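You operate a simulated robot arm through the tools that you are given. There is no shell and no other tool.

The job below is to be done with a simulated robot arm. You get a single attempt, and the scene is never put back.

## Task
Roll the waves pattern along the soft slab on the green tray.
Fine: set the tray in the long frame first; then put the roller back and move the tray to the drizzle pan. Set down upright: what you pick out.
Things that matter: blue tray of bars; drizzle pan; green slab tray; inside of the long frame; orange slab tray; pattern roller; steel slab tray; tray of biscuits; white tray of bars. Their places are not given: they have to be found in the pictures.

Only the result counts: the job must be done as asked and must still hold three seconds after the hand-in. Knocking over, shifting, dropping, spilling or breaking anything else fails it.

## Robot
A 7-joint arm with a three-finger gripper, fixed in place. Base frame: the origin is on the floor under the middle of its stand, x ahead of it, y to its left, z up; the work surface is at about z = 0.88. Lengths are in m, angles in degrees, forces in N, time in s.
It reaches about 1.342 m from its shoulder. Its first joint turns from -166.0 to 166.0 degrees. Payload 2.69 kg.
The TCP is the grasp point between the finger pads, 0.03 m short of the fingertips. In the tool frame z runs along the fingers and y along their closing line. The gripper opens to 0.128 m; its body begins 0.117 m behind the TCP.
Orientation is told as [roll, pitch, yaw] about the base's x, y, z axes, in that order, counted from this pose: with the fingers straight down and closing along the base's y, the tool's x points along the base's -x, its y along +y and its z along -z.

## Interface
- The arm moves only by the tool arm_command. Its argument "increments" is a list of rows, each an object (a shift or turn left out is 0, a gripper value left out holds the last) with "hand": the opening, from 0 (shut) to 1 (fully open); "xyz": the shift along the tool's x, y, z in m, a list of three; "turn": the turn, a rotation vector about the tool's x, y, z in degrees, a list of three. In form: [{"hand": hand, "xyz": [x, y, z], "turn": [rx, ry, rz]}, ...]. A call has 1 to 20 rows; each row shifts and turns the commanded pose from where the row before left it, along the tool's axes as they then stand. A row lasts 0.2 s, in which the tool goes at most 0.05 m and 8.6 degrees; a call with a longer step from one row to the next is refused whole, and so is a gripper value outside its range. A pose out of reach is approached as far as the arm can. The call stops where the force on the tool passes 80 N (or 10 N more than at its start, if that is more) or the arm is blocked; 0.2 s more then pass. The fingers move at their own pace (about 0.127 m/s each) and stop on an object; they squeeze with about 23 N. The grip force told is the motor's: it shows also when the fingers shut on nothing. Time passes only in rows, and 0.2 s behind the last, so rows that do not move let the fingers close. It gives the time, the measured TCP pose, the force on the tool (base axes), the opening and the grip force at its end, in the units of the frame above (readings bear some noise), with the torque about the TCP (base axes, N m) and any sound that the robot's microphone picked up, and new pictures: "views" is both (left out), scene, wrist or none.
- Cameras (640 x 400 px; columns grow to the right, rows downward): "scene" is fixed at [0.0521, 0.6514, 1.4646]; the picture's right is [-0.32, -0.95, 0.00], its down [-0.75, 0.25, -0.61] and it looks along [0.58, -0.19, -0.79] (base axes); focal length 214 px, centre (320, 200). "wrist" rides on the gripper at [0.058, 0.054, -0.131] in the tool frame; the picture's right is [-0.68, 0.74, 0.00], its down [-0.62, -0.57, -0.55] and it looks along [-0.40, -0.37, 0.84] (tool axes); focal length 234 px, centre (320, 200).
- slide_trunk(by): moves the trunk up (or, below 0, down) by that many m; the arm rides with it, the base frame stays. It gives what a move gives, with no picture.
- measure_at(camera, pixels): there is no depth. For up to 12 entries [column, row, z] of the newest picture of that camera ("zoom" is the newest enlarged one), the place [x, y] in the base frame at which the ray of that pixel passes the height z, good to about 0.002 m. The clock stands still meanwhile.
- enlarge(camera, box): a new picture of the part [left, top, right, bottom] of that camera's present view, enlarged. The clock stands still meanwhile.
- finish_job(): hands the job in; it is judged then, once.

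Leave the gripper open and the arm clear of the work at the hand-in unless told otherwise.

The tools are called after "Request:" as name(argument=value, ...) on one line, values as JSON. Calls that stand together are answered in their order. arm_command: Moves the arm, as the interface text tells. Its arguments: {"type":"object","properties":{"increments":{"type":"array"},"views":{"type":"string","enum":["both","scene","wrist","none"]}},"required":["increments"]} The other tools are called the same way: slide_trunk (by) moves the trunk up or down; measure_at (camera, pixels) gives the place at which the rays of pixels pass given heights; enlarge (camera, box) takes an enlarged picture of a part of a camera's view; finish_job () hands the job in.

At the start:

```text
clock: 0.0
position: [0.5927, -0.0057, 1.164]
tcp_rot: [0.0, 0.1, 0.0]
contact_force: [0.4, 0.3, 0.3]
wrist_torque: [0.03, -0.01, 0.02]
finger_gap: 0.1276
grip_force: 0.1
trunk travel left (down, up): [-0.15, 0.2]
```

scene: 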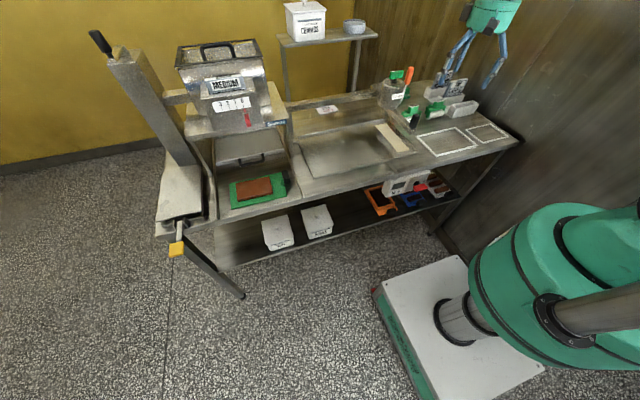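
wrist: 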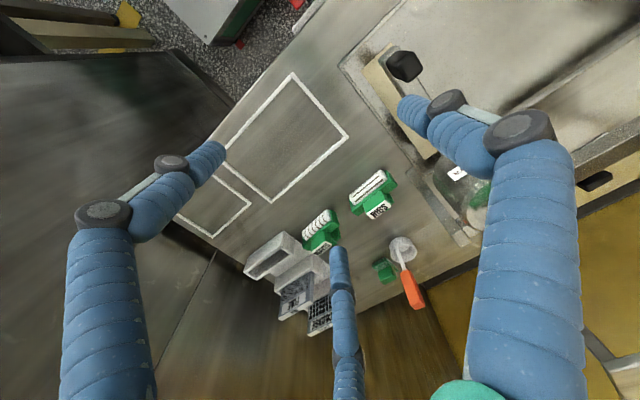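

I see a workbench with a green tray holding a brown slab near (258,188), a machine at the left, and items at the right side near (440,100). I'll enlarge parts of the scene view to identify everything.

Request:
enlarge(camera="scene", box=[140, 20, 340, 240])

Request:
enlarge(camera="scene", box=[360, 50, 530, 170])

Request:
enlarge(camera="scene", box=[280, 80, 420, 190])

Request:
enlarge(camera="scene", box=[330, 150, 470, 230])

Request:
enlarge(camera="wrist", box=[170, 60, 440, 340])

```text
1.82 times, centred on (240, 130) of scene
```

zoom: 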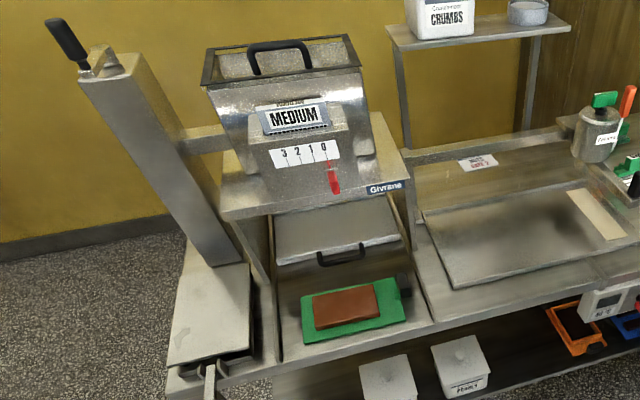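

```text
3.33 times, centred on (445, 110) of scene
```

zoom: 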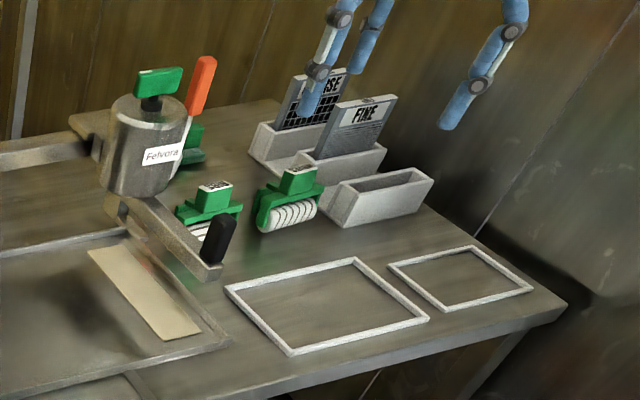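

```text
3.64 times, centred on (350, 135) of scene
```

zoom: 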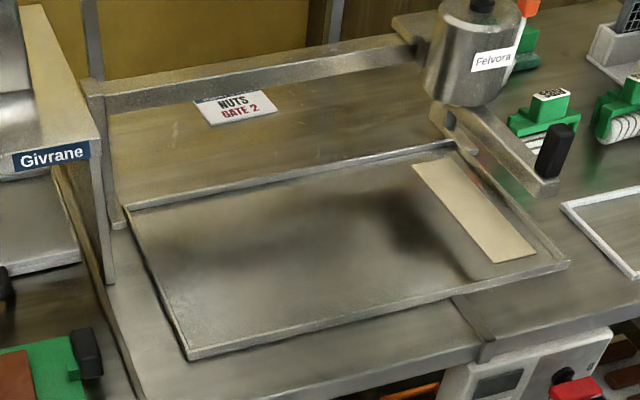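

```text
4.57 times, centred on (400, 190) of scene
```

zoom: 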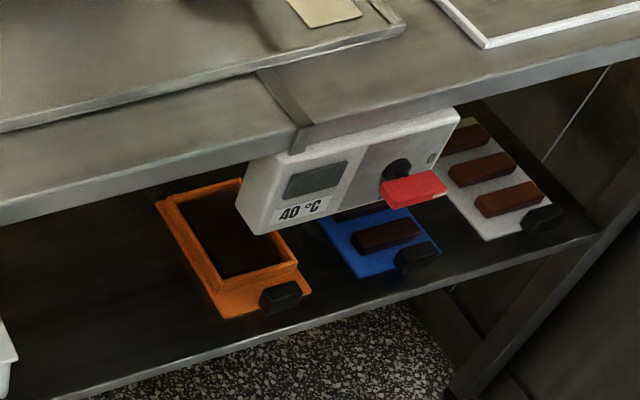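

```text
1.43 times, centred on (305, 200) of wrist
```

zoom: 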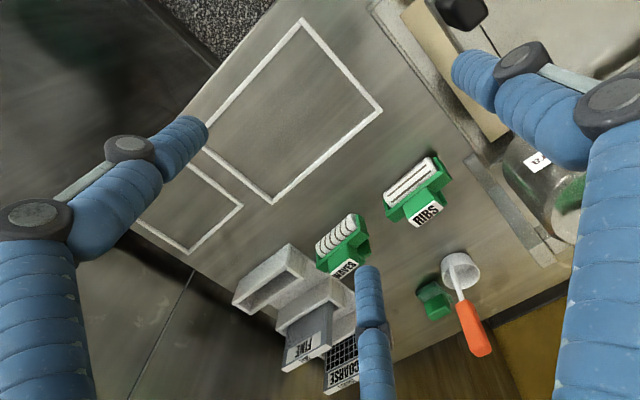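

The "long frame" looks like one of the two white outlines at the right, and the WAVES roller stands next to the mesh racks. I'll measure the outlines, tray, pan and rollers on the work-surface plane.

Request:
measure_at(camera="scene", pixels=[[421, 136, 0.88], [455, 128, 0.88], [475, 146, 0.88], [438, 156, 0.88], [464, 129, 0.88], [487, 124, 0.88], [507, 137, 0.88], [484, 145, 0.88], [230, 208, 0.88], [284, 172, 0.88], [289, 195, 0.88], [229, 182, 0.88]])

Request:
enlarge(camera="scene", box=[210, 140, 310, 220])

```text
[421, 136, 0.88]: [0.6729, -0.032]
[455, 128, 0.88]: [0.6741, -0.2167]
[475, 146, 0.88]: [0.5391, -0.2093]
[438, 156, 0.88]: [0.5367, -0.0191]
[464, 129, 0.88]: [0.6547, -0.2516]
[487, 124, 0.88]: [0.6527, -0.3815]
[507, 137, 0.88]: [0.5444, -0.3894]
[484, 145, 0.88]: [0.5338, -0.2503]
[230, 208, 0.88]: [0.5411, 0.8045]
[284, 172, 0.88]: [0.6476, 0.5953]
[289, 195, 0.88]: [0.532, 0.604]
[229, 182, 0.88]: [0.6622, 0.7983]
```

```text
5.00 times, centred on (260, 180) of scene
```

zoom: 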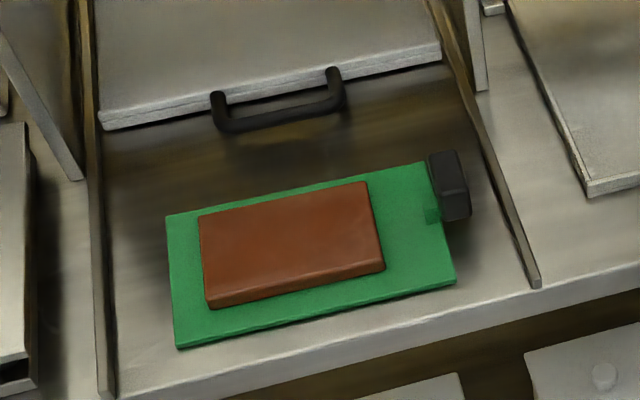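

Measure the tray, slab and handle in the current zoom.

Request:
measure_at(camera="zoom", pixels=[[167, 215, 0.888], [424, 163, 0.888], [457, 281, 0.888], [177, 346, 0.888], [199, 215, 0.905], [367, 182, 0.905], [385, 265, 0.905], [206, 300, 0.905], [429, 152, 0.91], [458, 150, 0.91], [471, 188, 0.91], [440, 194, 0.91]])

Request:
measure_at(camera="zoom", pixels=[[112, 398, 0.88], [540, 287, 0.88], [84, 180, 0.88], [484, 90, 0.88], [446, 222, 0.885], [471, 213, 0.885]])

```text
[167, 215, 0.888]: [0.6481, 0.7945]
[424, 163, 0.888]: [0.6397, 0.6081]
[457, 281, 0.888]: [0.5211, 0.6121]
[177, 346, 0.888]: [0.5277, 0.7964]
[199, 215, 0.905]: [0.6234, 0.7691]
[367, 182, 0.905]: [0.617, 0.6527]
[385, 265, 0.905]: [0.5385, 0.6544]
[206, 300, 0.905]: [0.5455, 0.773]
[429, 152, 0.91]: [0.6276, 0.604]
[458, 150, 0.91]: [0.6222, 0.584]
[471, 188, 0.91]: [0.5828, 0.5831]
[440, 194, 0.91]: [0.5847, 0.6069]
```

```text
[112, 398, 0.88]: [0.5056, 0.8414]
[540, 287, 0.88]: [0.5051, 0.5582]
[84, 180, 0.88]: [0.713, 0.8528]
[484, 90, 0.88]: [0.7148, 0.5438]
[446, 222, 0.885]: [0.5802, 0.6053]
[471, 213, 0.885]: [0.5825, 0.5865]
```

Tray plate is about 0.185 × 0.12 m with a black handle block on its -y end. Now I'll look at the gripper's fingers and the roller closely.

Request:
enlarge(camera="scene", box=[440, 0, 540, 100])

Request:
enlarge(camera="scene", box=[375, 60, 485, 160])

Request:
enlarge(camera="wrist", box=[250, 140, 450, 300])

```text
4.00 times, centred on (490, 50) of scene
```

zoom: 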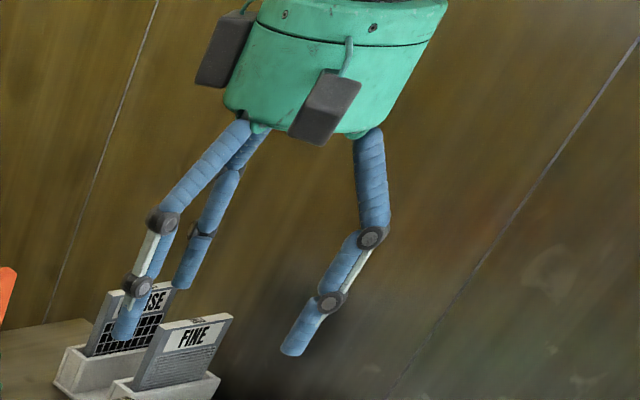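

```text
4.00 times, centred on (430, 110) of scene
```

zoom: 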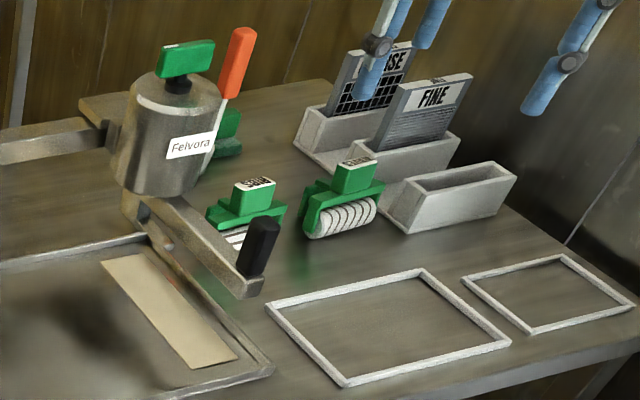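

```text
2.50 times, centred on (350, 220) of wrist
```

zoom: 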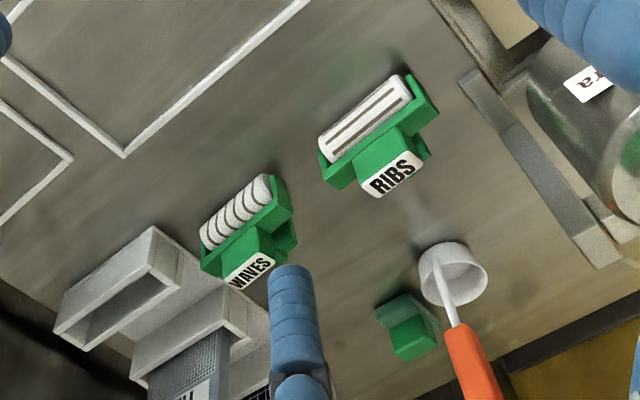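

The WAVES roller stands at about scene (437,108) with its label on top of the handle. I'll measure its key points, plus the same in the wrist zoom to triangulate.

Request:
measure_at(camera="scene", pixels=[[428.8, 119.5, 0.88], [443.8, 114, 0.88], [433, 101, 0.96], [444, 98.5, 0.96], [433, 101, 0.94], [444, 98.5, 0.94], [407, 117, 0.94], [419, 105, 0.94], [418, 121, 0.88]])

Request:
measure_at(camera="zoom", pixels=[[250, 270, 0.94], [250, 270, 0.96], [203, 236, 0.9], [267, 182, 0.9], [203, 236, 0.88], [267, 182, 0.88], [390, 175, 0.94], [390, 175, 0.96], [124, 155, 0.88], [72, 157, 0.88]])

```text
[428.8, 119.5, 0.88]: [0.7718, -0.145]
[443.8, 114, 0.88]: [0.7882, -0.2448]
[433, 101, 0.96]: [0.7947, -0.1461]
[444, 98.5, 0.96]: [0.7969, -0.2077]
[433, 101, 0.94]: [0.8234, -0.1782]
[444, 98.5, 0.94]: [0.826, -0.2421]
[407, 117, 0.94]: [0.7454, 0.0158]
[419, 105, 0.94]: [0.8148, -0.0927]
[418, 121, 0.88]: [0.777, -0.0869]
```

```text
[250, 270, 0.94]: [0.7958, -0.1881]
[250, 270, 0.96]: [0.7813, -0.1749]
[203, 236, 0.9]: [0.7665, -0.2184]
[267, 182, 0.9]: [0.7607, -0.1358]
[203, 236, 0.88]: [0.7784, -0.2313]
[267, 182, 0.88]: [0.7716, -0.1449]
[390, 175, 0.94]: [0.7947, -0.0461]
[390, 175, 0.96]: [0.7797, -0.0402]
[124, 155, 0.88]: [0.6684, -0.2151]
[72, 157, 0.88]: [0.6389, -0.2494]
```

Next I'll bring the wrist camera nearer the WAVES roller (TCP to about (0.70,-0.10,1.09)), staying well above everything.

Request:
arm_command(increments=[{"hand": 1, "xyz": [-0.0214, -0.0188, 0.0148]}, {"xyz": [-0.0214, -0.0188, 0.0148]}, {"xyz": [-0.0214, -0.0188, 0.0148]}, {"xyz": [-0.0214, -0.0188, 0.0148]}, {"xyz": [-0.0214, -0.0188, 0.0148]}])

```text
clock: 1.2
position: [0.701, -0.1003, 1.0903]
tcp_rot: [0.0, -0.1, 0.1]
contact_force: [-0.3, 0.8, 0.2]
wrist_torque: [-0.04, -0.05, 0.02]
finger_gap: 0.1281
grip_force: 0.0
trunk travel left (down, up): [-0.15, 0.2]
```

scene: 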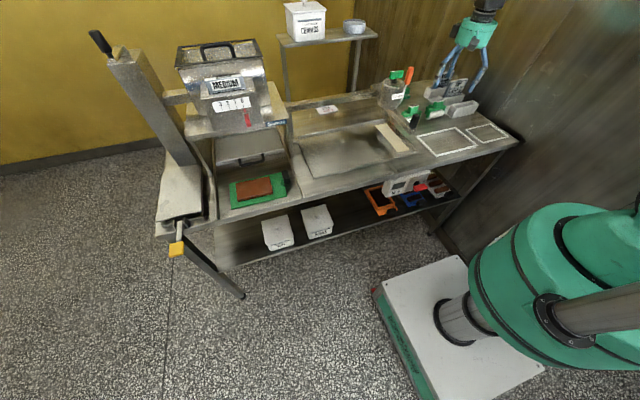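
wrist: 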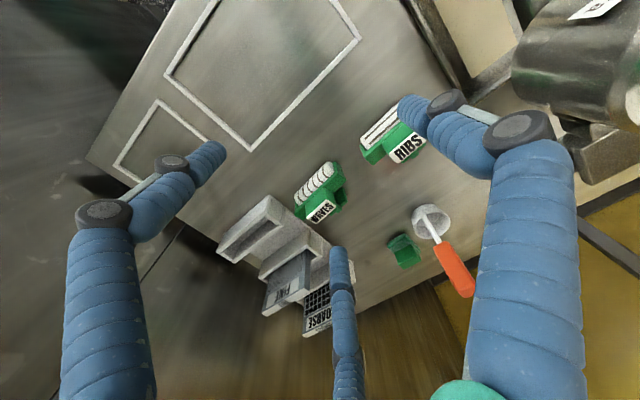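

I'll enlarge the WAVES roller and the scene view of it.

Request:
enlarge(camera="wrist", box=[260, 90, 440, 270])

Request:
enlarge(camera="scene", box=[400, 60, 500, 140])

Request:
enlarge(camera="wrist", box=[100, 0, 380, 190])

```text
2.22 times, centred on (350, 180) of wrist
```

zoom: 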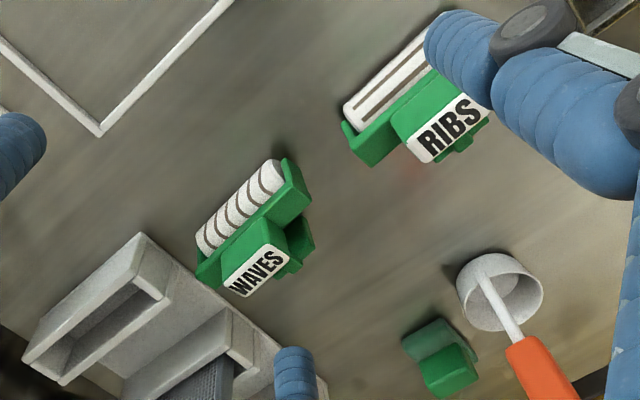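

```text
5.00 times, centred on (450, 100) of scene
```

zoom: 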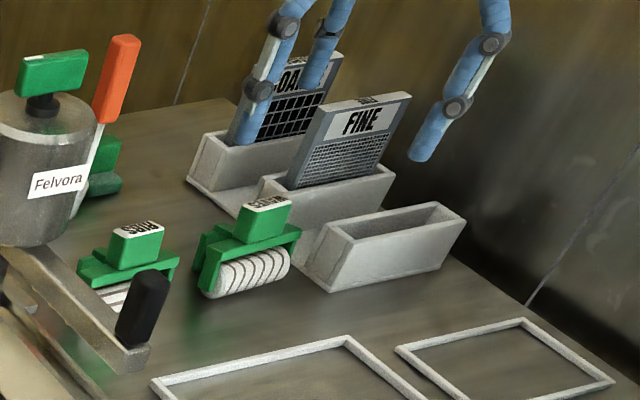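

```text
2.11 times, centred on (240, 95) of wrist
```

zoom: 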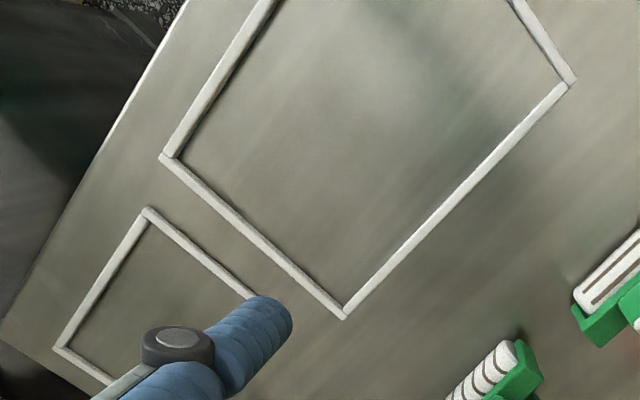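

The roller has a yoke with the cylinder under it and a handle block on top. I need to know how the three fingers meet, so I'll shut the hand here in free air and look.

Request:
arm_command(increments=[{"hand": 0.25}, {"hand": 0.25}, {"hand": 0.25}])

```text
clock: 2.0
position: [0.6992, -0.1009, 1.0897]
tcp_rot: [0.1, 0.0, 0.0]
contact_force: [0.5, -0.7, -0.6]
wrist_torque: [0.01, 0.02, 0.01]
finger_gap: 0.0319
grip_force: 0.0
trunk travel left (down, up): [-0.15, 0.2]
```

scene: 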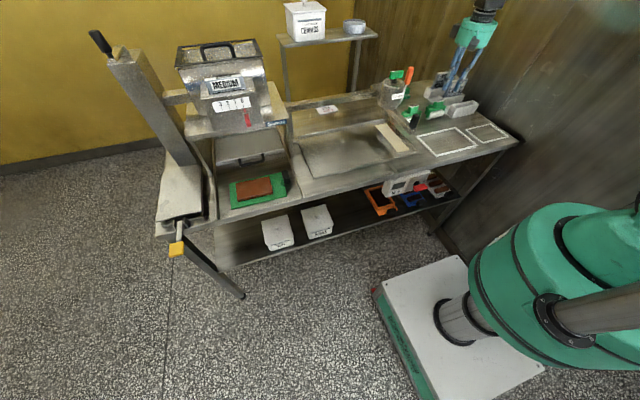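
wrist: 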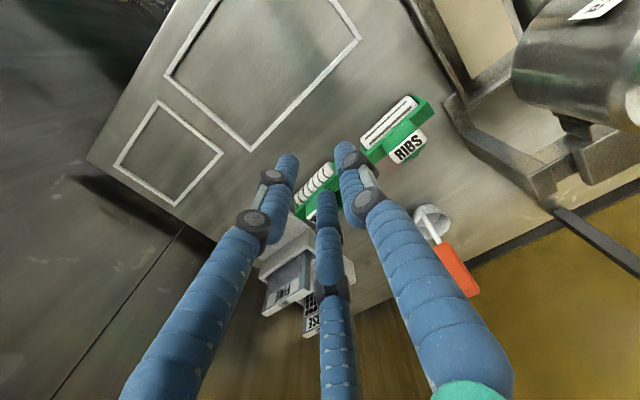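

The fingers close radially (one at tool +y, two at ±60° about -y). I'll open again and move back over the long frame for a precise measurement.

Request:
arm_command(increments=[{"hand": 1, "xyz": [0.025, 0.015, 0.0075]}, {"xyz": [0.025, 0.015, 0.0075]}, {"xyz": [0.025, 0.015, 0.0075]}, {"xyz": [0.025, 0.015, 0.0075]}], views="wrist")

Request:
enlarge(camera="wrist", box=[180, 60, 390, 260])

```text
clock: 3.0
position: [0.6013, -0.0388, 1.0617]
tcp_rot: [0.0, -0.1, 0.0]
contact_force: [1.0, -0.6, -0.9]
wrist_torque: [0.01, 0.0, -0.01]
finger_gap: 0.1279
grip_force: 0.0
trunk travel left (down, up): [-0.15, 0.2]
```

wrist: 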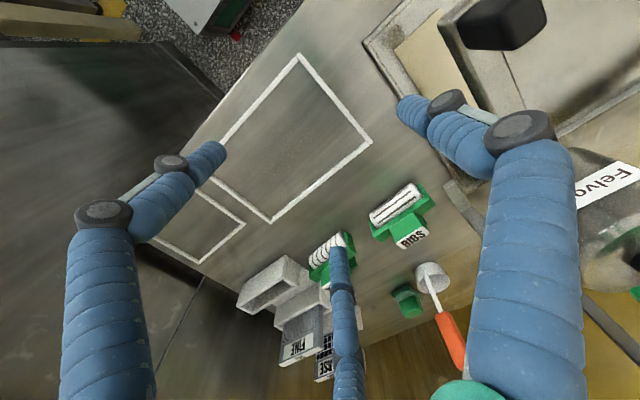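

```text
2.00 times, centred on (285, 160) of wrist
```

zoom: 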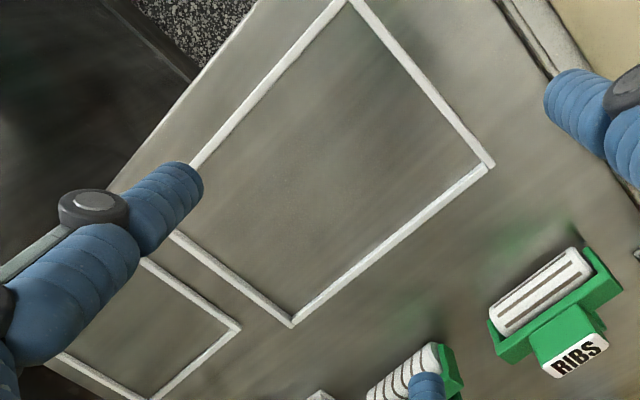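

Measure the frame's inner and outer corners.

Request:
measure_at(camera="zoom", pixels=[[494, 166, 0.88], [485, 163, 0.88], [292, 328, 0.88], [293, 316, 0.88], [349, 9, 0.88], [347, 0, 0.88], [196, 168, 0.88], [202, 170, 0.88], [172, 239, 0.88], [179, 236, 0.88]])

Request:
measure_at(camera="wrist", pixels=[[298, 53, 0.88], [299, 60, 0.88], [372, 142, 0.88], [271, 222, 0.88], [366, 100, 0.88], [383, 92, 0.88], [362, 45, 0.88]])

```text
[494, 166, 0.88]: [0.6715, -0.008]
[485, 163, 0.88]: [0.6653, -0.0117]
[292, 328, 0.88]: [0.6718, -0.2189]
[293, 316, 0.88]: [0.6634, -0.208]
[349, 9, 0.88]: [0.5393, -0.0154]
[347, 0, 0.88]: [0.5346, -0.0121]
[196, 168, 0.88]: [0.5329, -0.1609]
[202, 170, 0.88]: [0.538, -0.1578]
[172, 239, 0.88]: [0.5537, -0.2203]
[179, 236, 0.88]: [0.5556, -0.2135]
```

```text
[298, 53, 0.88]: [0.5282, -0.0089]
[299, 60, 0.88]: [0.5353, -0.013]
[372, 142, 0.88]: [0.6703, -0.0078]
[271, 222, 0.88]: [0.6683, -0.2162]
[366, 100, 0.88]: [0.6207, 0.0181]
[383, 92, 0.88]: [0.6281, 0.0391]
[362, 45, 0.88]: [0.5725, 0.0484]
```

Frame inside is about x 0.539–0.665, y −0.210…−0.013. Before reaching toward the tray, I'll check where the Givrane machine's overhead platform is.

Request:
measure_at(camera="scene", pixels=[[286.7, 112, 1.0], [286.7, 112, 1.05], [286.7, 112, 1.1], [286.7, 112, 1.15], [187, 138, 1.05], [187, 138, 1.1], [187, 138, 1.15], [248, 128, 1.1], [248, 128, 1.15], [289.6, 158.4, 0.88], [289, 196, 0.88], [262, 60, 1.3]])

Request:
enlarge(camera="scene", box=[160, 30, 320, 160])

```text
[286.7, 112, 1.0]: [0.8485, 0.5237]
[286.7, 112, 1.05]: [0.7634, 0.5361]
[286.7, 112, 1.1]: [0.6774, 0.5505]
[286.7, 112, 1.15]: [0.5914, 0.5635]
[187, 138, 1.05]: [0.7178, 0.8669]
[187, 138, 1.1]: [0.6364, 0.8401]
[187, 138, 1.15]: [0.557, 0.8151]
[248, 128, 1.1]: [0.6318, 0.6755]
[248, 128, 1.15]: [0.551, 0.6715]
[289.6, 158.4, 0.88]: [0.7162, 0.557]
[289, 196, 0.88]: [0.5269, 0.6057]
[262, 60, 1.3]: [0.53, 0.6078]
```

```text
3.08 times, centred on (240, 95) of scene
```

zoom: 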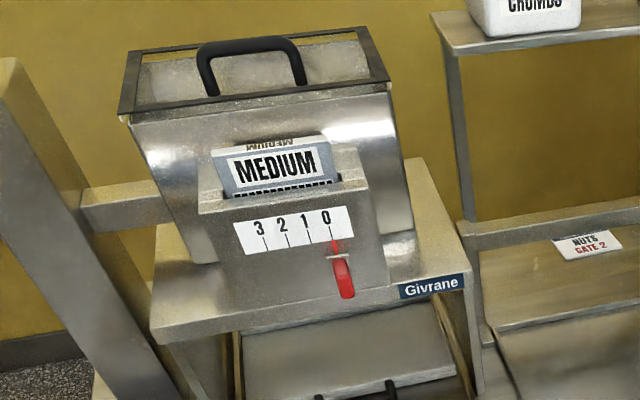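

The machine platform is at x ≳ 0.70, z ≈ 1.07, so the tray (x 0.52–0.65) is in front of it. I'll raise the hand to z≈1.2, pull to x≈0.5 and go over to y≈0.46, to look at the tray handle.

Request:
arm_command(increments=[{"xyz": [0.015, 0, -0.045]}, {"xyz": [0.015, 0, -0.045]}, {"xyz": [0.015, 0, -0.045]}, {"xyz": [0.01, 0.045, 0]}, {"xyz": [0.01, 0.045, 0]}, {"xyz": [0.01, 0.045, 0]}, {"xyz": [0.01, 0.045, 0]}, {"xyz": [0.01, 0.045, 0]}, {"xyz": [0.0, 0.045, 0]}, {"xyz": [0.0, 0.045, 0]}, {"xyz": [0.0, 0.045, 0]}, {"xyz": [0.0, 0.045, 0]}, {"xyz": [0.0, 0.045, 0]}, {"xyz": [0.0, 0.045, 0]}, {"xyz": [0.0, 0.04, 0]}], views="none")

Request:
arm_command(increments=[{"turn": [0, 0, -8.2]}, {"turn": [0, 0, -8.2]}, {"turn": [0, 0, -8.2]}, {"turn": [0, 0, -8.2]}, {"turn": [0, 0, -8.2]}, {"turn": [0, 0, -8.2]}, {"turn": [0, 0, -8.2]}, {"turn": [0, 0, -8.2]}, {"turn": [0, 0, -8.2]}, {"turn": [0, 0, -8.2]}, {"turn": [0, 0, -8.0]}])

```text
clock: 6.2
position: [0.5037, 0.4963, 1.1954]
tcp_rot: [0.0, 0.0, 0.0]
contact_force: [-0.4, 0.0, -0.2]
wrist_torque: [0.02, -0.03, 0.0]
finger_gap: 0.1276
grip_force: 0.2
trunk travel left (down, up): [-0.15, 0.2]
```

```text
clock: 8.6
position: [0.5039, 0.4957, 1.1953]
tcp_rot: [0.0, 0.1, 90.1]
contact_force: [-1.0, 0.2, -0.2]
wrist_torque: [-0.02, 0.0, 0.02]
finger_gap: 0.1281
grip_force: 0.0
trunk travel left (down, up): [-0.15, 0.2]
```

scene: 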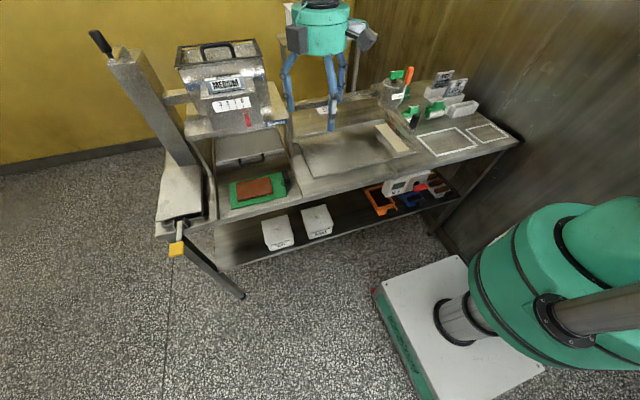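
wrist: 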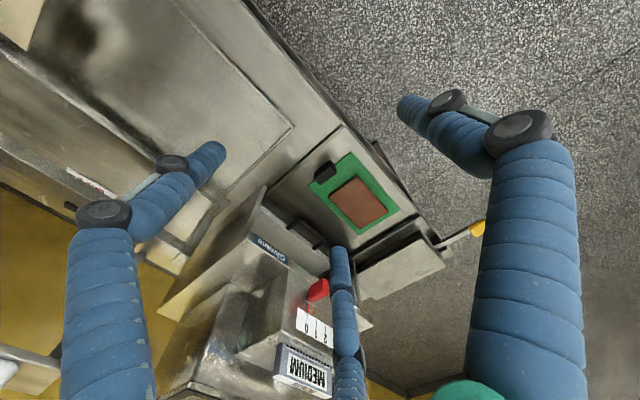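

Tray visible at wrist (355,190). Enlarge it.

Request:
enlarge(camera="wrist", box=[280, 120, 440, 250])

Request:
enlarge(camera="wrist", box=[220, 180, 380, 330])

```text
3.08 times, centred on (360, 185) of wrist
```

zoom: 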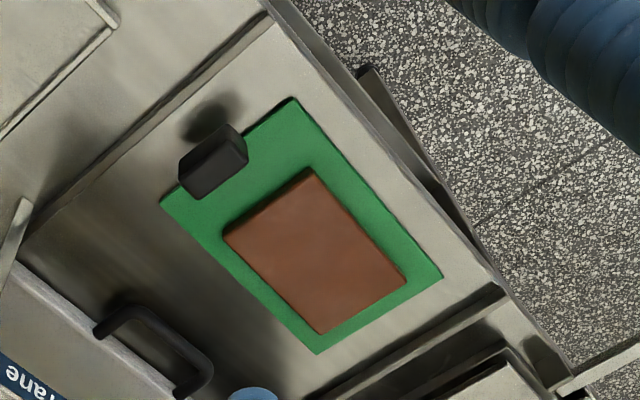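

```text
2.67 times, centred on (300, 255) of wrist
```

zoom: 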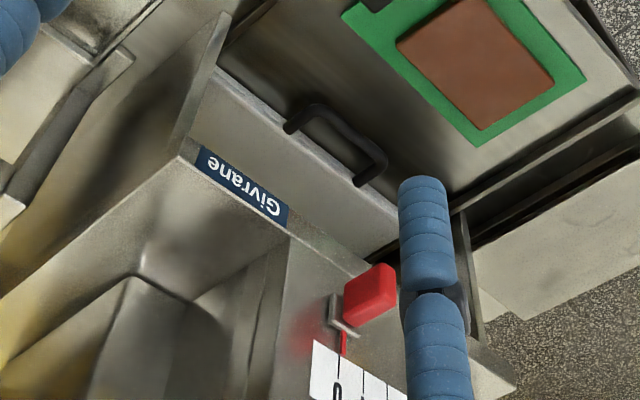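

Zoom more closely on the handle.

Request:
enlarge(camera="wrist", box=[300, 140, 360, 190])

Request:
enlarge(camera="scene", box=[265, 155, 315, 195])

```text
8.00 times, centred on (330, 165) of wrist
```

zoom: 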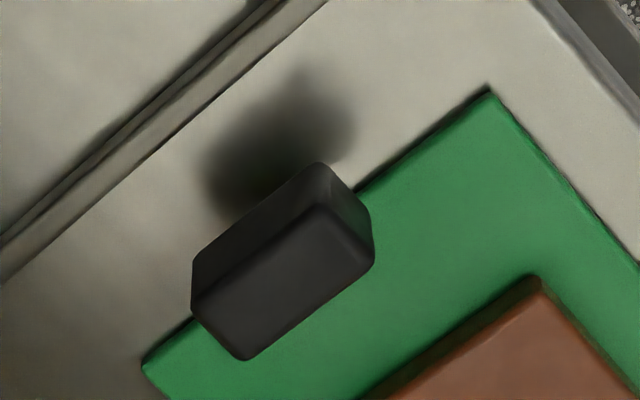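

```text
10.00 times, centred on (290, 175) of scene
```

zoom: 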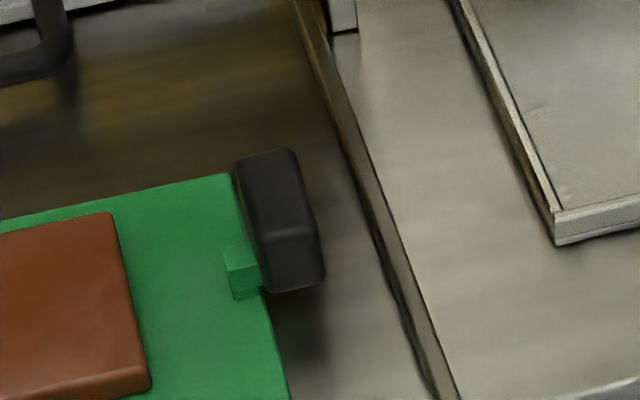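

I'll triangulate the handle block from both cameras at several heights.

Request:
measure_at(camera="wrist", pixels=[[314.4, 178.1, 0.92], [330.6, 165.9, 0.92], [336.6, 172.75, 0.92], [320.6, 185, 0.92], [330.6, 165.9, 0.93], [336.6, 172.75, 0.93], [330.6, 165.9, 0.94], [336.6, 172.75, 0.94], [330, 160.4, 0.9], [330, 160.4, 0.91]])

Request:
measure_at(camera="scene", pixels=[[287.2, 170.1, 0.92], [289.4, 177.8, 0.92], [283.8, 178.7, 0.92], [281.7, 170.8, 0.92], [289.4, 177.8, 0.93], [283.8, 178.7, 0.93], [289.4, 177.8, 0.94], [283.8, 178.7, 0.94], [290.3, 183.1, 0.9], [290.3, 183.1, 0.91]])

```text
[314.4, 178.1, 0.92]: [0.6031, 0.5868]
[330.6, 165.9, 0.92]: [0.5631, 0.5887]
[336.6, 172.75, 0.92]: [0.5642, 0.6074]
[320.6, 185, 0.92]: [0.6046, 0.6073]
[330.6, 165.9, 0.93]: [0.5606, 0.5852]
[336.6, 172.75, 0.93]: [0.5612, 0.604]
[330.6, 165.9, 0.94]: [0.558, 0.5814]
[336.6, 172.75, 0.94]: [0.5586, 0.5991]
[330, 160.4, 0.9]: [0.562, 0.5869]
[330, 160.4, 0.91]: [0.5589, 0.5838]
```

```text
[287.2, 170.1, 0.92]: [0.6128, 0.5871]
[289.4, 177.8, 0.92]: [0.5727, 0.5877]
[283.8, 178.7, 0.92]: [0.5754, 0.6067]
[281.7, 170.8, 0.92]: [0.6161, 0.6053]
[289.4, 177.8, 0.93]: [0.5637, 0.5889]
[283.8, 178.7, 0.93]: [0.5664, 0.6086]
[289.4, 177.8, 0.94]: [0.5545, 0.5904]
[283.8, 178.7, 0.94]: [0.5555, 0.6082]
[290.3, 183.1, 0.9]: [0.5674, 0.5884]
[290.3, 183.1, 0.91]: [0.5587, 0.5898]
```

Handle block: x≈0.562–0.603, y≈0.586–0.606, z≈0.907–0.930. Check the machine's platform front corner and lever precisely by triangulation.

Request:
measure_at(camera="wrist", pixels=[[251.3, 236.3, 1.05], [251.3, 236.3, 1.07], [251.3, 236.3, 1.09], [317, 289, 1.07], [317, 289, 1.1], [317, 289, 1.13]])

Request:
measure_at(camera="scene", pixels=[[286.4, 117.7, 1.05], [286.4, 117.7, 1.07], [286.4, 117.7, 1.09], [247.5, 126, 1.07], [247.5, 126, 1.1], [247.5, 126, 1.13]])

```text
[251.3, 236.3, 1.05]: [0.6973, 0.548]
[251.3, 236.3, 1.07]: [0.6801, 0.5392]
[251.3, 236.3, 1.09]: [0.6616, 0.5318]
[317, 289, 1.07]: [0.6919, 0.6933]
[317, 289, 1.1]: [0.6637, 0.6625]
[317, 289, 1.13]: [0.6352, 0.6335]
```

```text
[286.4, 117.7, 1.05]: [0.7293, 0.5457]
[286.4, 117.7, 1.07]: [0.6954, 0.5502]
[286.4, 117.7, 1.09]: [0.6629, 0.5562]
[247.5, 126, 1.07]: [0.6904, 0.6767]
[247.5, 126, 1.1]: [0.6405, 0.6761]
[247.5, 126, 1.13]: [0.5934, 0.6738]
```

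Platform edge at x≈0.68, z≈1.06–1.075. Now check the tray plate's height and the sheet's handle behind the tray.

Request:
measure_at(camera="wrist", pixels=[[351.25, 151.5, 0.88], [351.25, 151.5, 0.89], [308.1, 185.25, 0.88], [308.1, 185.25, 0.89], [302, 236, 0.92], [302, 236, 0.95], [302, 236, 0.98], [358, 234, 0.885], [400, 209, 0.885]])

Request:
measure_at(camera="scene", pixels=[[287.4, 196.2, 0.88], [287.4, 196.2, 0.89], [280.8, 172.6, 0.88], [280.8, 172.6, 0.89], [252, 163.6, 0.92], [252, 163.6, 0.95], [252, 163.6, 0.98], [229.4, 183, 0.885], [231.4, 209.2, 0.885]])

```text
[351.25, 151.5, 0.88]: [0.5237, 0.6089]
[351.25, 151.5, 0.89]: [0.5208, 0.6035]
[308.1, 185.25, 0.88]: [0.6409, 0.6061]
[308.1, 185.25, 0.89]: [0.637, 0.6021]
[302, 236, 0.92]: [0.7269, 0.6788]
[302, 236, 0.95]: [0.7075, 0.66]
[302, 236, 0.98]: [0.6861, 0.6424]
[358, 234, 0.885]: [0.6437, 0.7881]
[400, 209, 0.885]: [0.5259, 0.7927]
```

```text
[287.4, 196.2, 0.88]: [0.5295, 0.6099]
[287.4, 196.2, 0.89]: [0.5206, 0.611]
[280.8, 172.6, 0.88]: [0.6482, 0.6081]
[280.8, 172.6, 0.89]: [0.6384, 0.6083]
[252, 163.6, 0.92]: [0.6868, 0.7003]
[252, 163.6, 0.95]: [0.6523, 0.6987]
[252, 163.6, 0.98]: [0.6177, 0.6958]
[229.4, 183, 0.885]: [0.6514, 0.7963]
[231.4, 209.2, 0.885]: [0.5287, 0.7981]
```

Plate top is ≈0.885, so fingertips at about 0.90 will clear it while the pads cover the whole handle side. I'll turn the hand to yaw ≈178° (single finger on the handle's outer side, other two at the inner corners, beside the tab), still high up.

Request:
arm_command(increments=[{"turn": [0, 0, -8.0]}, {"turn": [0, 0, -8.0]}, {"turn": [0, 0, -8.0]}, {"turn": [0, 0, -8.0]}, {"turn": [0, 0, -8.0]}, {"turn": [0, 0, -8.0]}, {"turn": [0, 0, -8.0]}, {"turn": [0, 0, -8.0]}, {"turn": [0, 0, -8.0]}, {"turn": [0, 0, -8.0]}, {"turn": [0, 0, -8.0]}])

```text
clock: 11.0
position: [0.5053, 0.4964, 1.1953]
tcp_rot: [-0.1, 0.0, 178.1]
contact_force: [0.2, -0.6, 0.6]
wrist_torque: [-0.02, 0.0, 0.01]
finger_gap: 0.1279
grip_force: 0.0
trunk travel left (down, up): [-0.15, 0.2]
```

scene: 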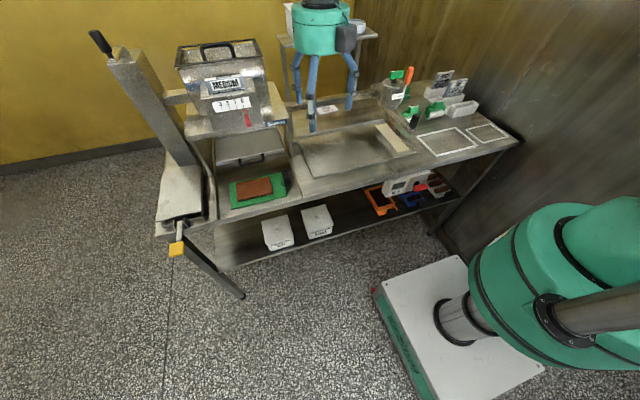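
wrist: 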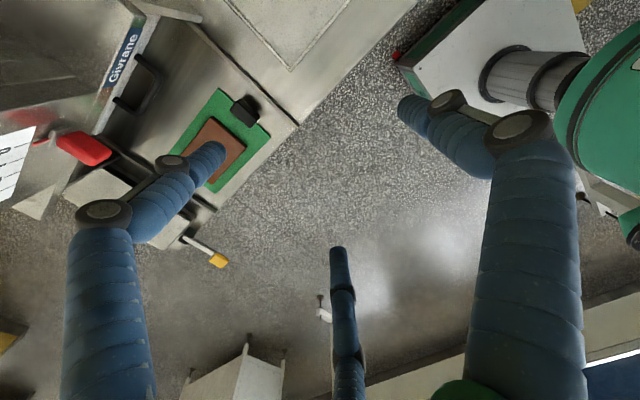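

Yaw 178° reached. Now approach above the handle to (0.55,0.58,1.12) with the hand at a partial opening, then look again.

Request:
arm_command(increments=[{"hand": 0.65, "xyz": [0.014, -0.0285, 0.025]}, {"xyz": [0.014, -0.0285, 0.025]}, {"xyz": [0.014, -0.0285, 0.025]}])

Request:
enlarge(camera="wrist", box=[220, 100, 400, 240])

Request:
enlarge(camera="scene", box=[200, 0, 360, 120])

```text
clock: 11.8
position: [0.5506, 0.5819, 1.121]
tcp_rot: [-0.1, 0.0, 178.0]
contact_force: [0.1, 0.0, 0.9]
wrist_torque: [0.01, -0.01, 0.01]
finger_gap: 0.0834
grip_force: 0.1
trunk travel left (down, up): [-0.15, 0.2]
```

scene: 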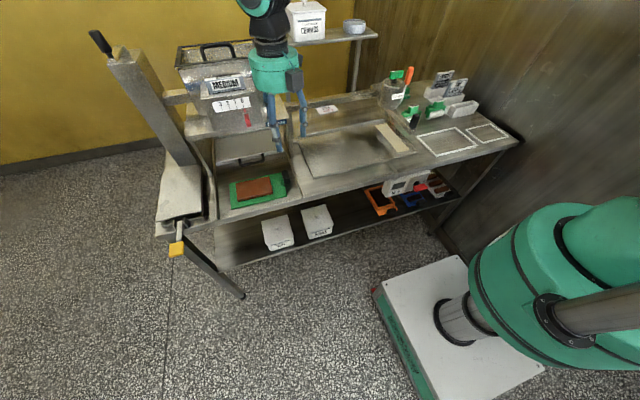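
wrist: 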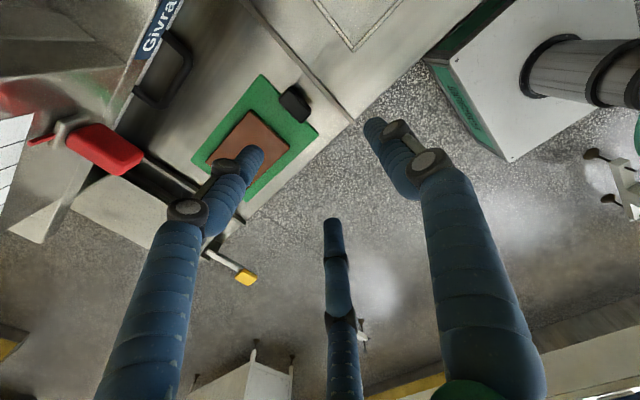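

```text
2.86 times, centred on (310, 170) of wrist
```

zoom: 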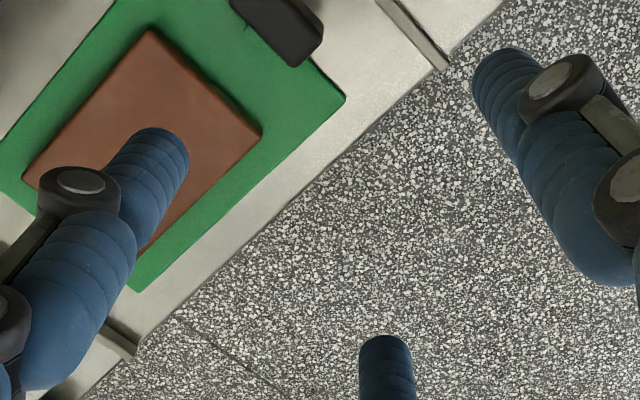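

```text
3.33 times, centred on (280, 60) of scene
```

zoom: 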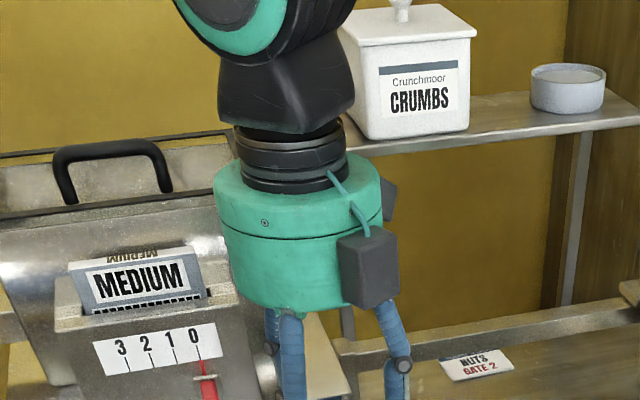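

The camera box will pass close to the platform corner, so I'll lean the hand body back ~10° toward the robot. First, a precise look at the handle from here.

Request:
enlarge(camera="wrist", box=[255, 70, 335, 130])

```text
6.67 times, centred on (295, 100) of wrist
```

zoom: 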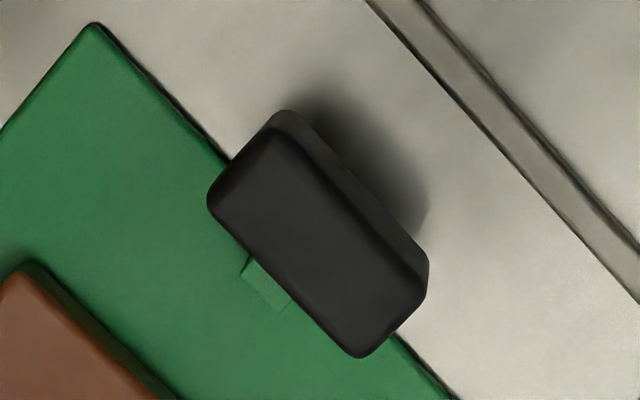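

Measure the handle's top corners here at z≈0.928, and the tray corner.

Request:
measure_at(camera="zoom", pixels=[[210, 195, 0.928], [272, 128, 0.928], [425, 283, 0.928], [360, 354, 0.928], [210, 195, 0.92], [425, 283, 0.92], [93, 24, 0.885], [428, 265, 0.905], [288, 110, 0.905], [268, 285, 0.9], [225, 160, 0.885]])

```text
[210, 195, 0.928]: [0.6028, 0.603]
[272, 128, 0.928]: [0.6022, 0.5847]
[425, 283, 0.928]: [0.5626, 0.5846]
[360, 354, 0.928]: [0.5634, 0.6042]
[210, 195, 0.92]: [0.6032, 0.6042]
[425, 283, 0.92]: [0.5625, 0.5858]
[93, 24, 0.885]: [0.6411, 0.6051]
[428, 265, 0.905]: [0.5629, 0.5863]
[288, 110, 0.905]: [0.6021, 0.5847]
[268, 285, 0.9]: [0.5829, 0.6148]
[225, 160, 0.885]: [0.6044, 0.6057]
```

Handle centre is (0.583, 0.595). Tilt 10°, shift above it and descend to z≈1.0, then re-check.

Request:
arm_command(increments=[{"turn": [0, 5, 0]}, {"turn": [0, 5, 0]}, {"xyz": [0.03145, -0.0142, 0.0055]}, {"xyz": [-0.007, 0, 0.0397]}, {"xyz": [-0.007, 0, 0.0397]}, {"xyz": [-0.007, 0, 0.0397]}])

Request:
enlarge(camera="wrist", box=[240, 110, 400, 260])

Request:
enlarge(camera="scene", box=[200, 60, 340, 200])

```text
clock: 13.2
position: [0.582, 0.5916, 1.001]
tcp_rot: [-0.1, 10.0, 178.0]
contact_force: [0.3, -0.2, 0.3]
wrist_torque: [-0.01, -0.01, 0.01]
finger_gap: 0.0831
grip_force: 0.1
trunk travel left (down, up): [-0.15, 0.2]
```

scene: 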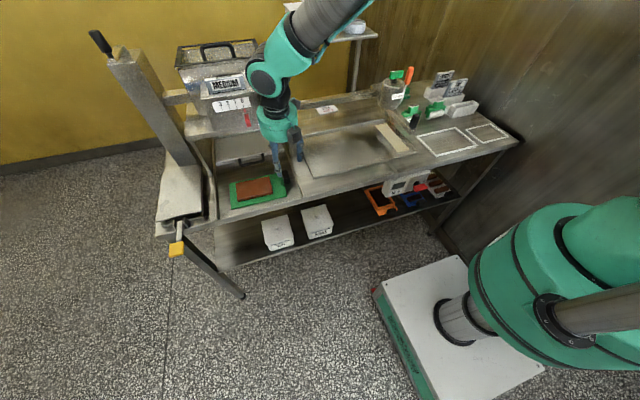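
wrist: 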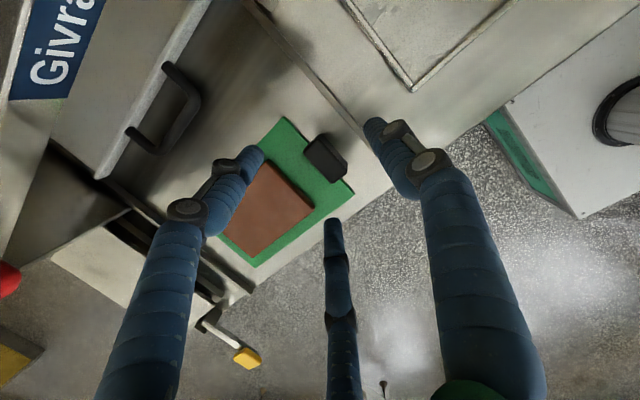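

```text
2.67 times, centred on (320, 185) of wrist
```

zoom: 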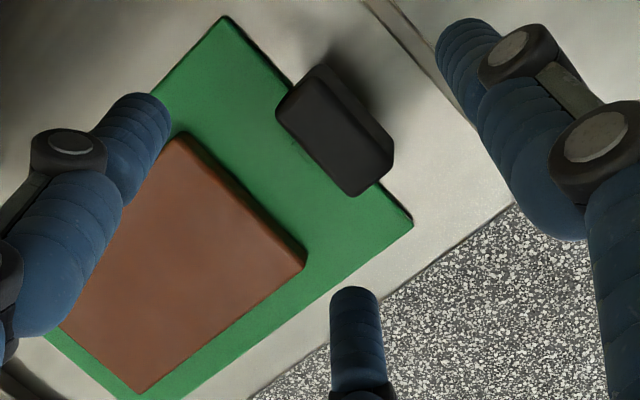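

```text
2.86 times, centred on (270, 130) of scene
```

zoom: 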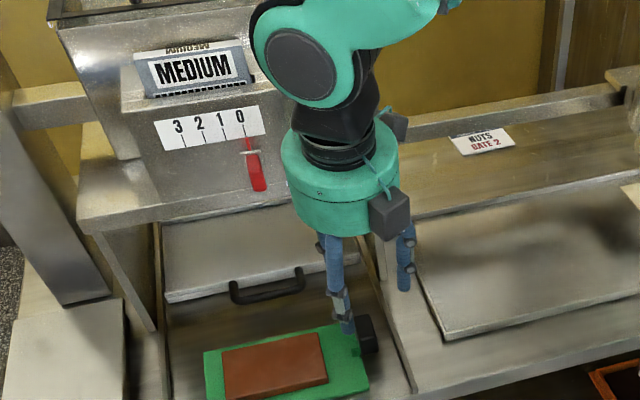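

Re-check the handle position from this nearer view.

Request:
measure_at(camera="wrist", pixels=[[303.5, 150.5, 0.927], [317.5, 136, 0.927], [346.5, 168.5, 0.927], [332, 183, 0.927], [283, 117, 0.885], [354, 195, 0.885]])

```text
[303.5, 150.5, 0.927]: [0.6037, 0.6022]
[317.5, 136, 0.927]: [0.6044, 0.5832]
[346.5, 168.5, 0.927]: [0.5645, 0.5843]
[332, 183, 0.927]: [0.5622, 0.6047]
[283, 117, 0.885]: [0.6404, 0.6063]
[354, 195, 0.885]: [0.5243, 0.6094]
```

Handle centre (0.583,0.594). Descend to TCP z≈0.930 around it.

Request:
arm_command(increments=[{"xyz": [-0.0038, -0.0008, 0.0234]}, {"xyz": [-0.0038, -0.0008, 0.0234]}, {"xyz": [-0.0038, -0.0008, 0.0233]}, {}])

Request:
enlarge(camera="scene", box=[230, 120, 320, 210])

Request:
enlarge(camera="wrist", box=[240, 110, 400, 260])

```text
clock: 14.2
position: [0.5841, 0.5958, 0.9293]
tcp_rot: [0.0, 10.0, 178.0]
contact_force: [0.1, 0.1, -0.7]
wrist_torque: [-0.02, -0.01, 0.02]
finger_gap: 0.0831
grip_force: 0.1
trunk travel left (down, up): [-0.15, 0.2]
```

scene: 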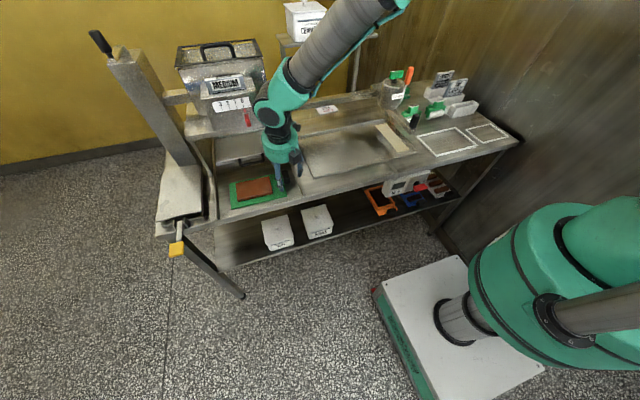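
wrist: 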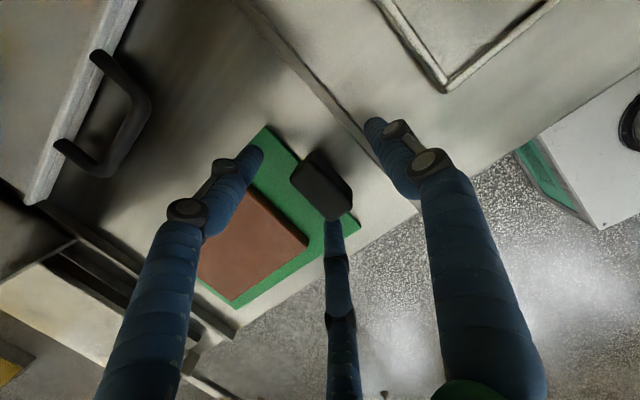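

```text
4.44 times, centred on (275, 165) of scene
```

zoom: 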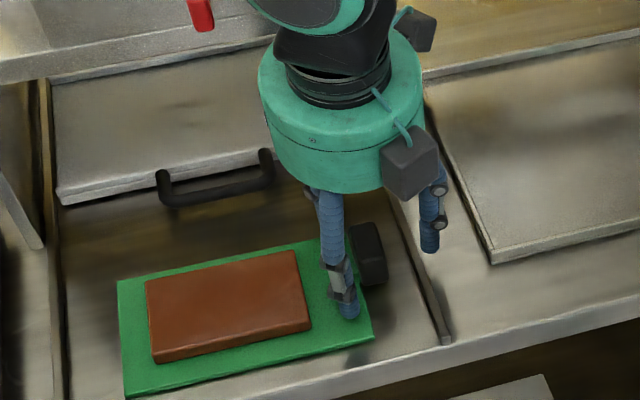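

```text
2.67 times, centred on (320, 185) of wrist
```

zoom: 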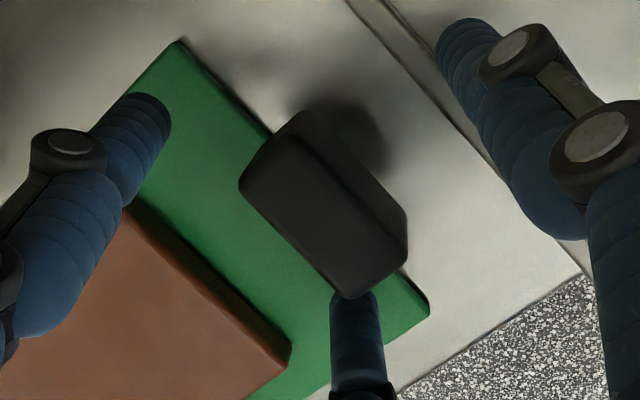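

The hand straddles the handle well. Close the fingers on it.

Request:
arm_command(increments=[{"hand": 0.45}, {"hand": 0.35}, {"hand": 0.2}, {"hand": 0}, {"hand": 0}, {"hand": 0}])

Request:
enlarge(camera="wrist", box=[240, 110, 400, 260])

Request:
enlarge(camera="scene", box=[230, 120, 320, 210])

```text
clock: 15.6
position: [0.5835, 0.5956, 0.9285]
tcp_rot: [0.1, 10.0, 178.1]
contact_force: [0.9, -0.6, -0.2]
wrist_torque: [-0.16, 0.09, 0.01]
finger_gap: 0.0334
grip_force: 22.9
trunk travel left (down, up): [-0.15, 0.2]
```

scene: 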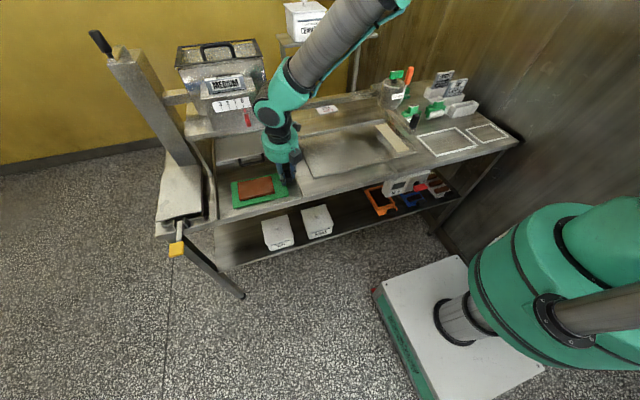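
wrist: 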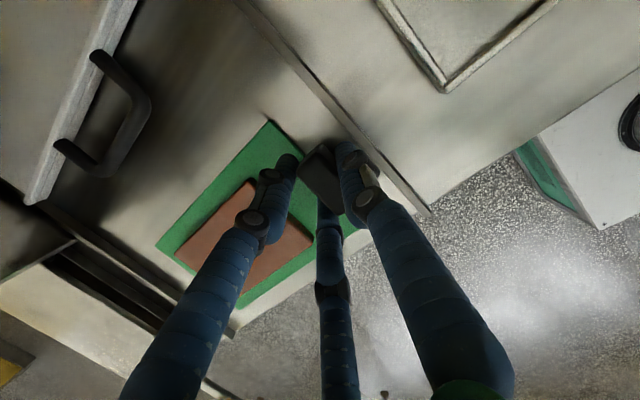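

```text
2.67 times, centred on (320, 185) of wrist
```

zoom: 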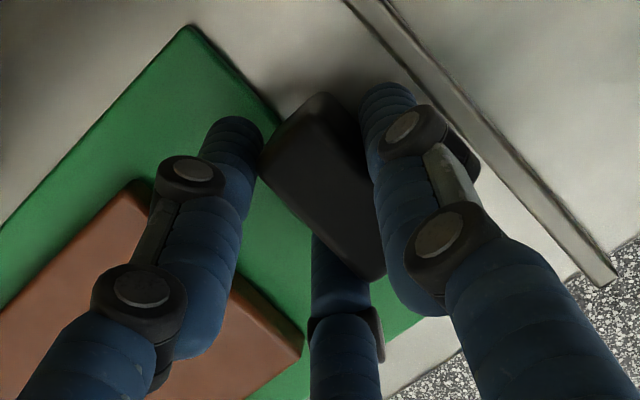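

```text
4.44 times, centred on (275, 165) of scene
```

zoom: 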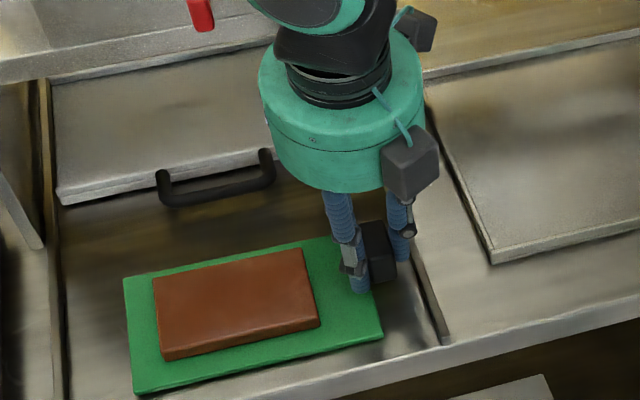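

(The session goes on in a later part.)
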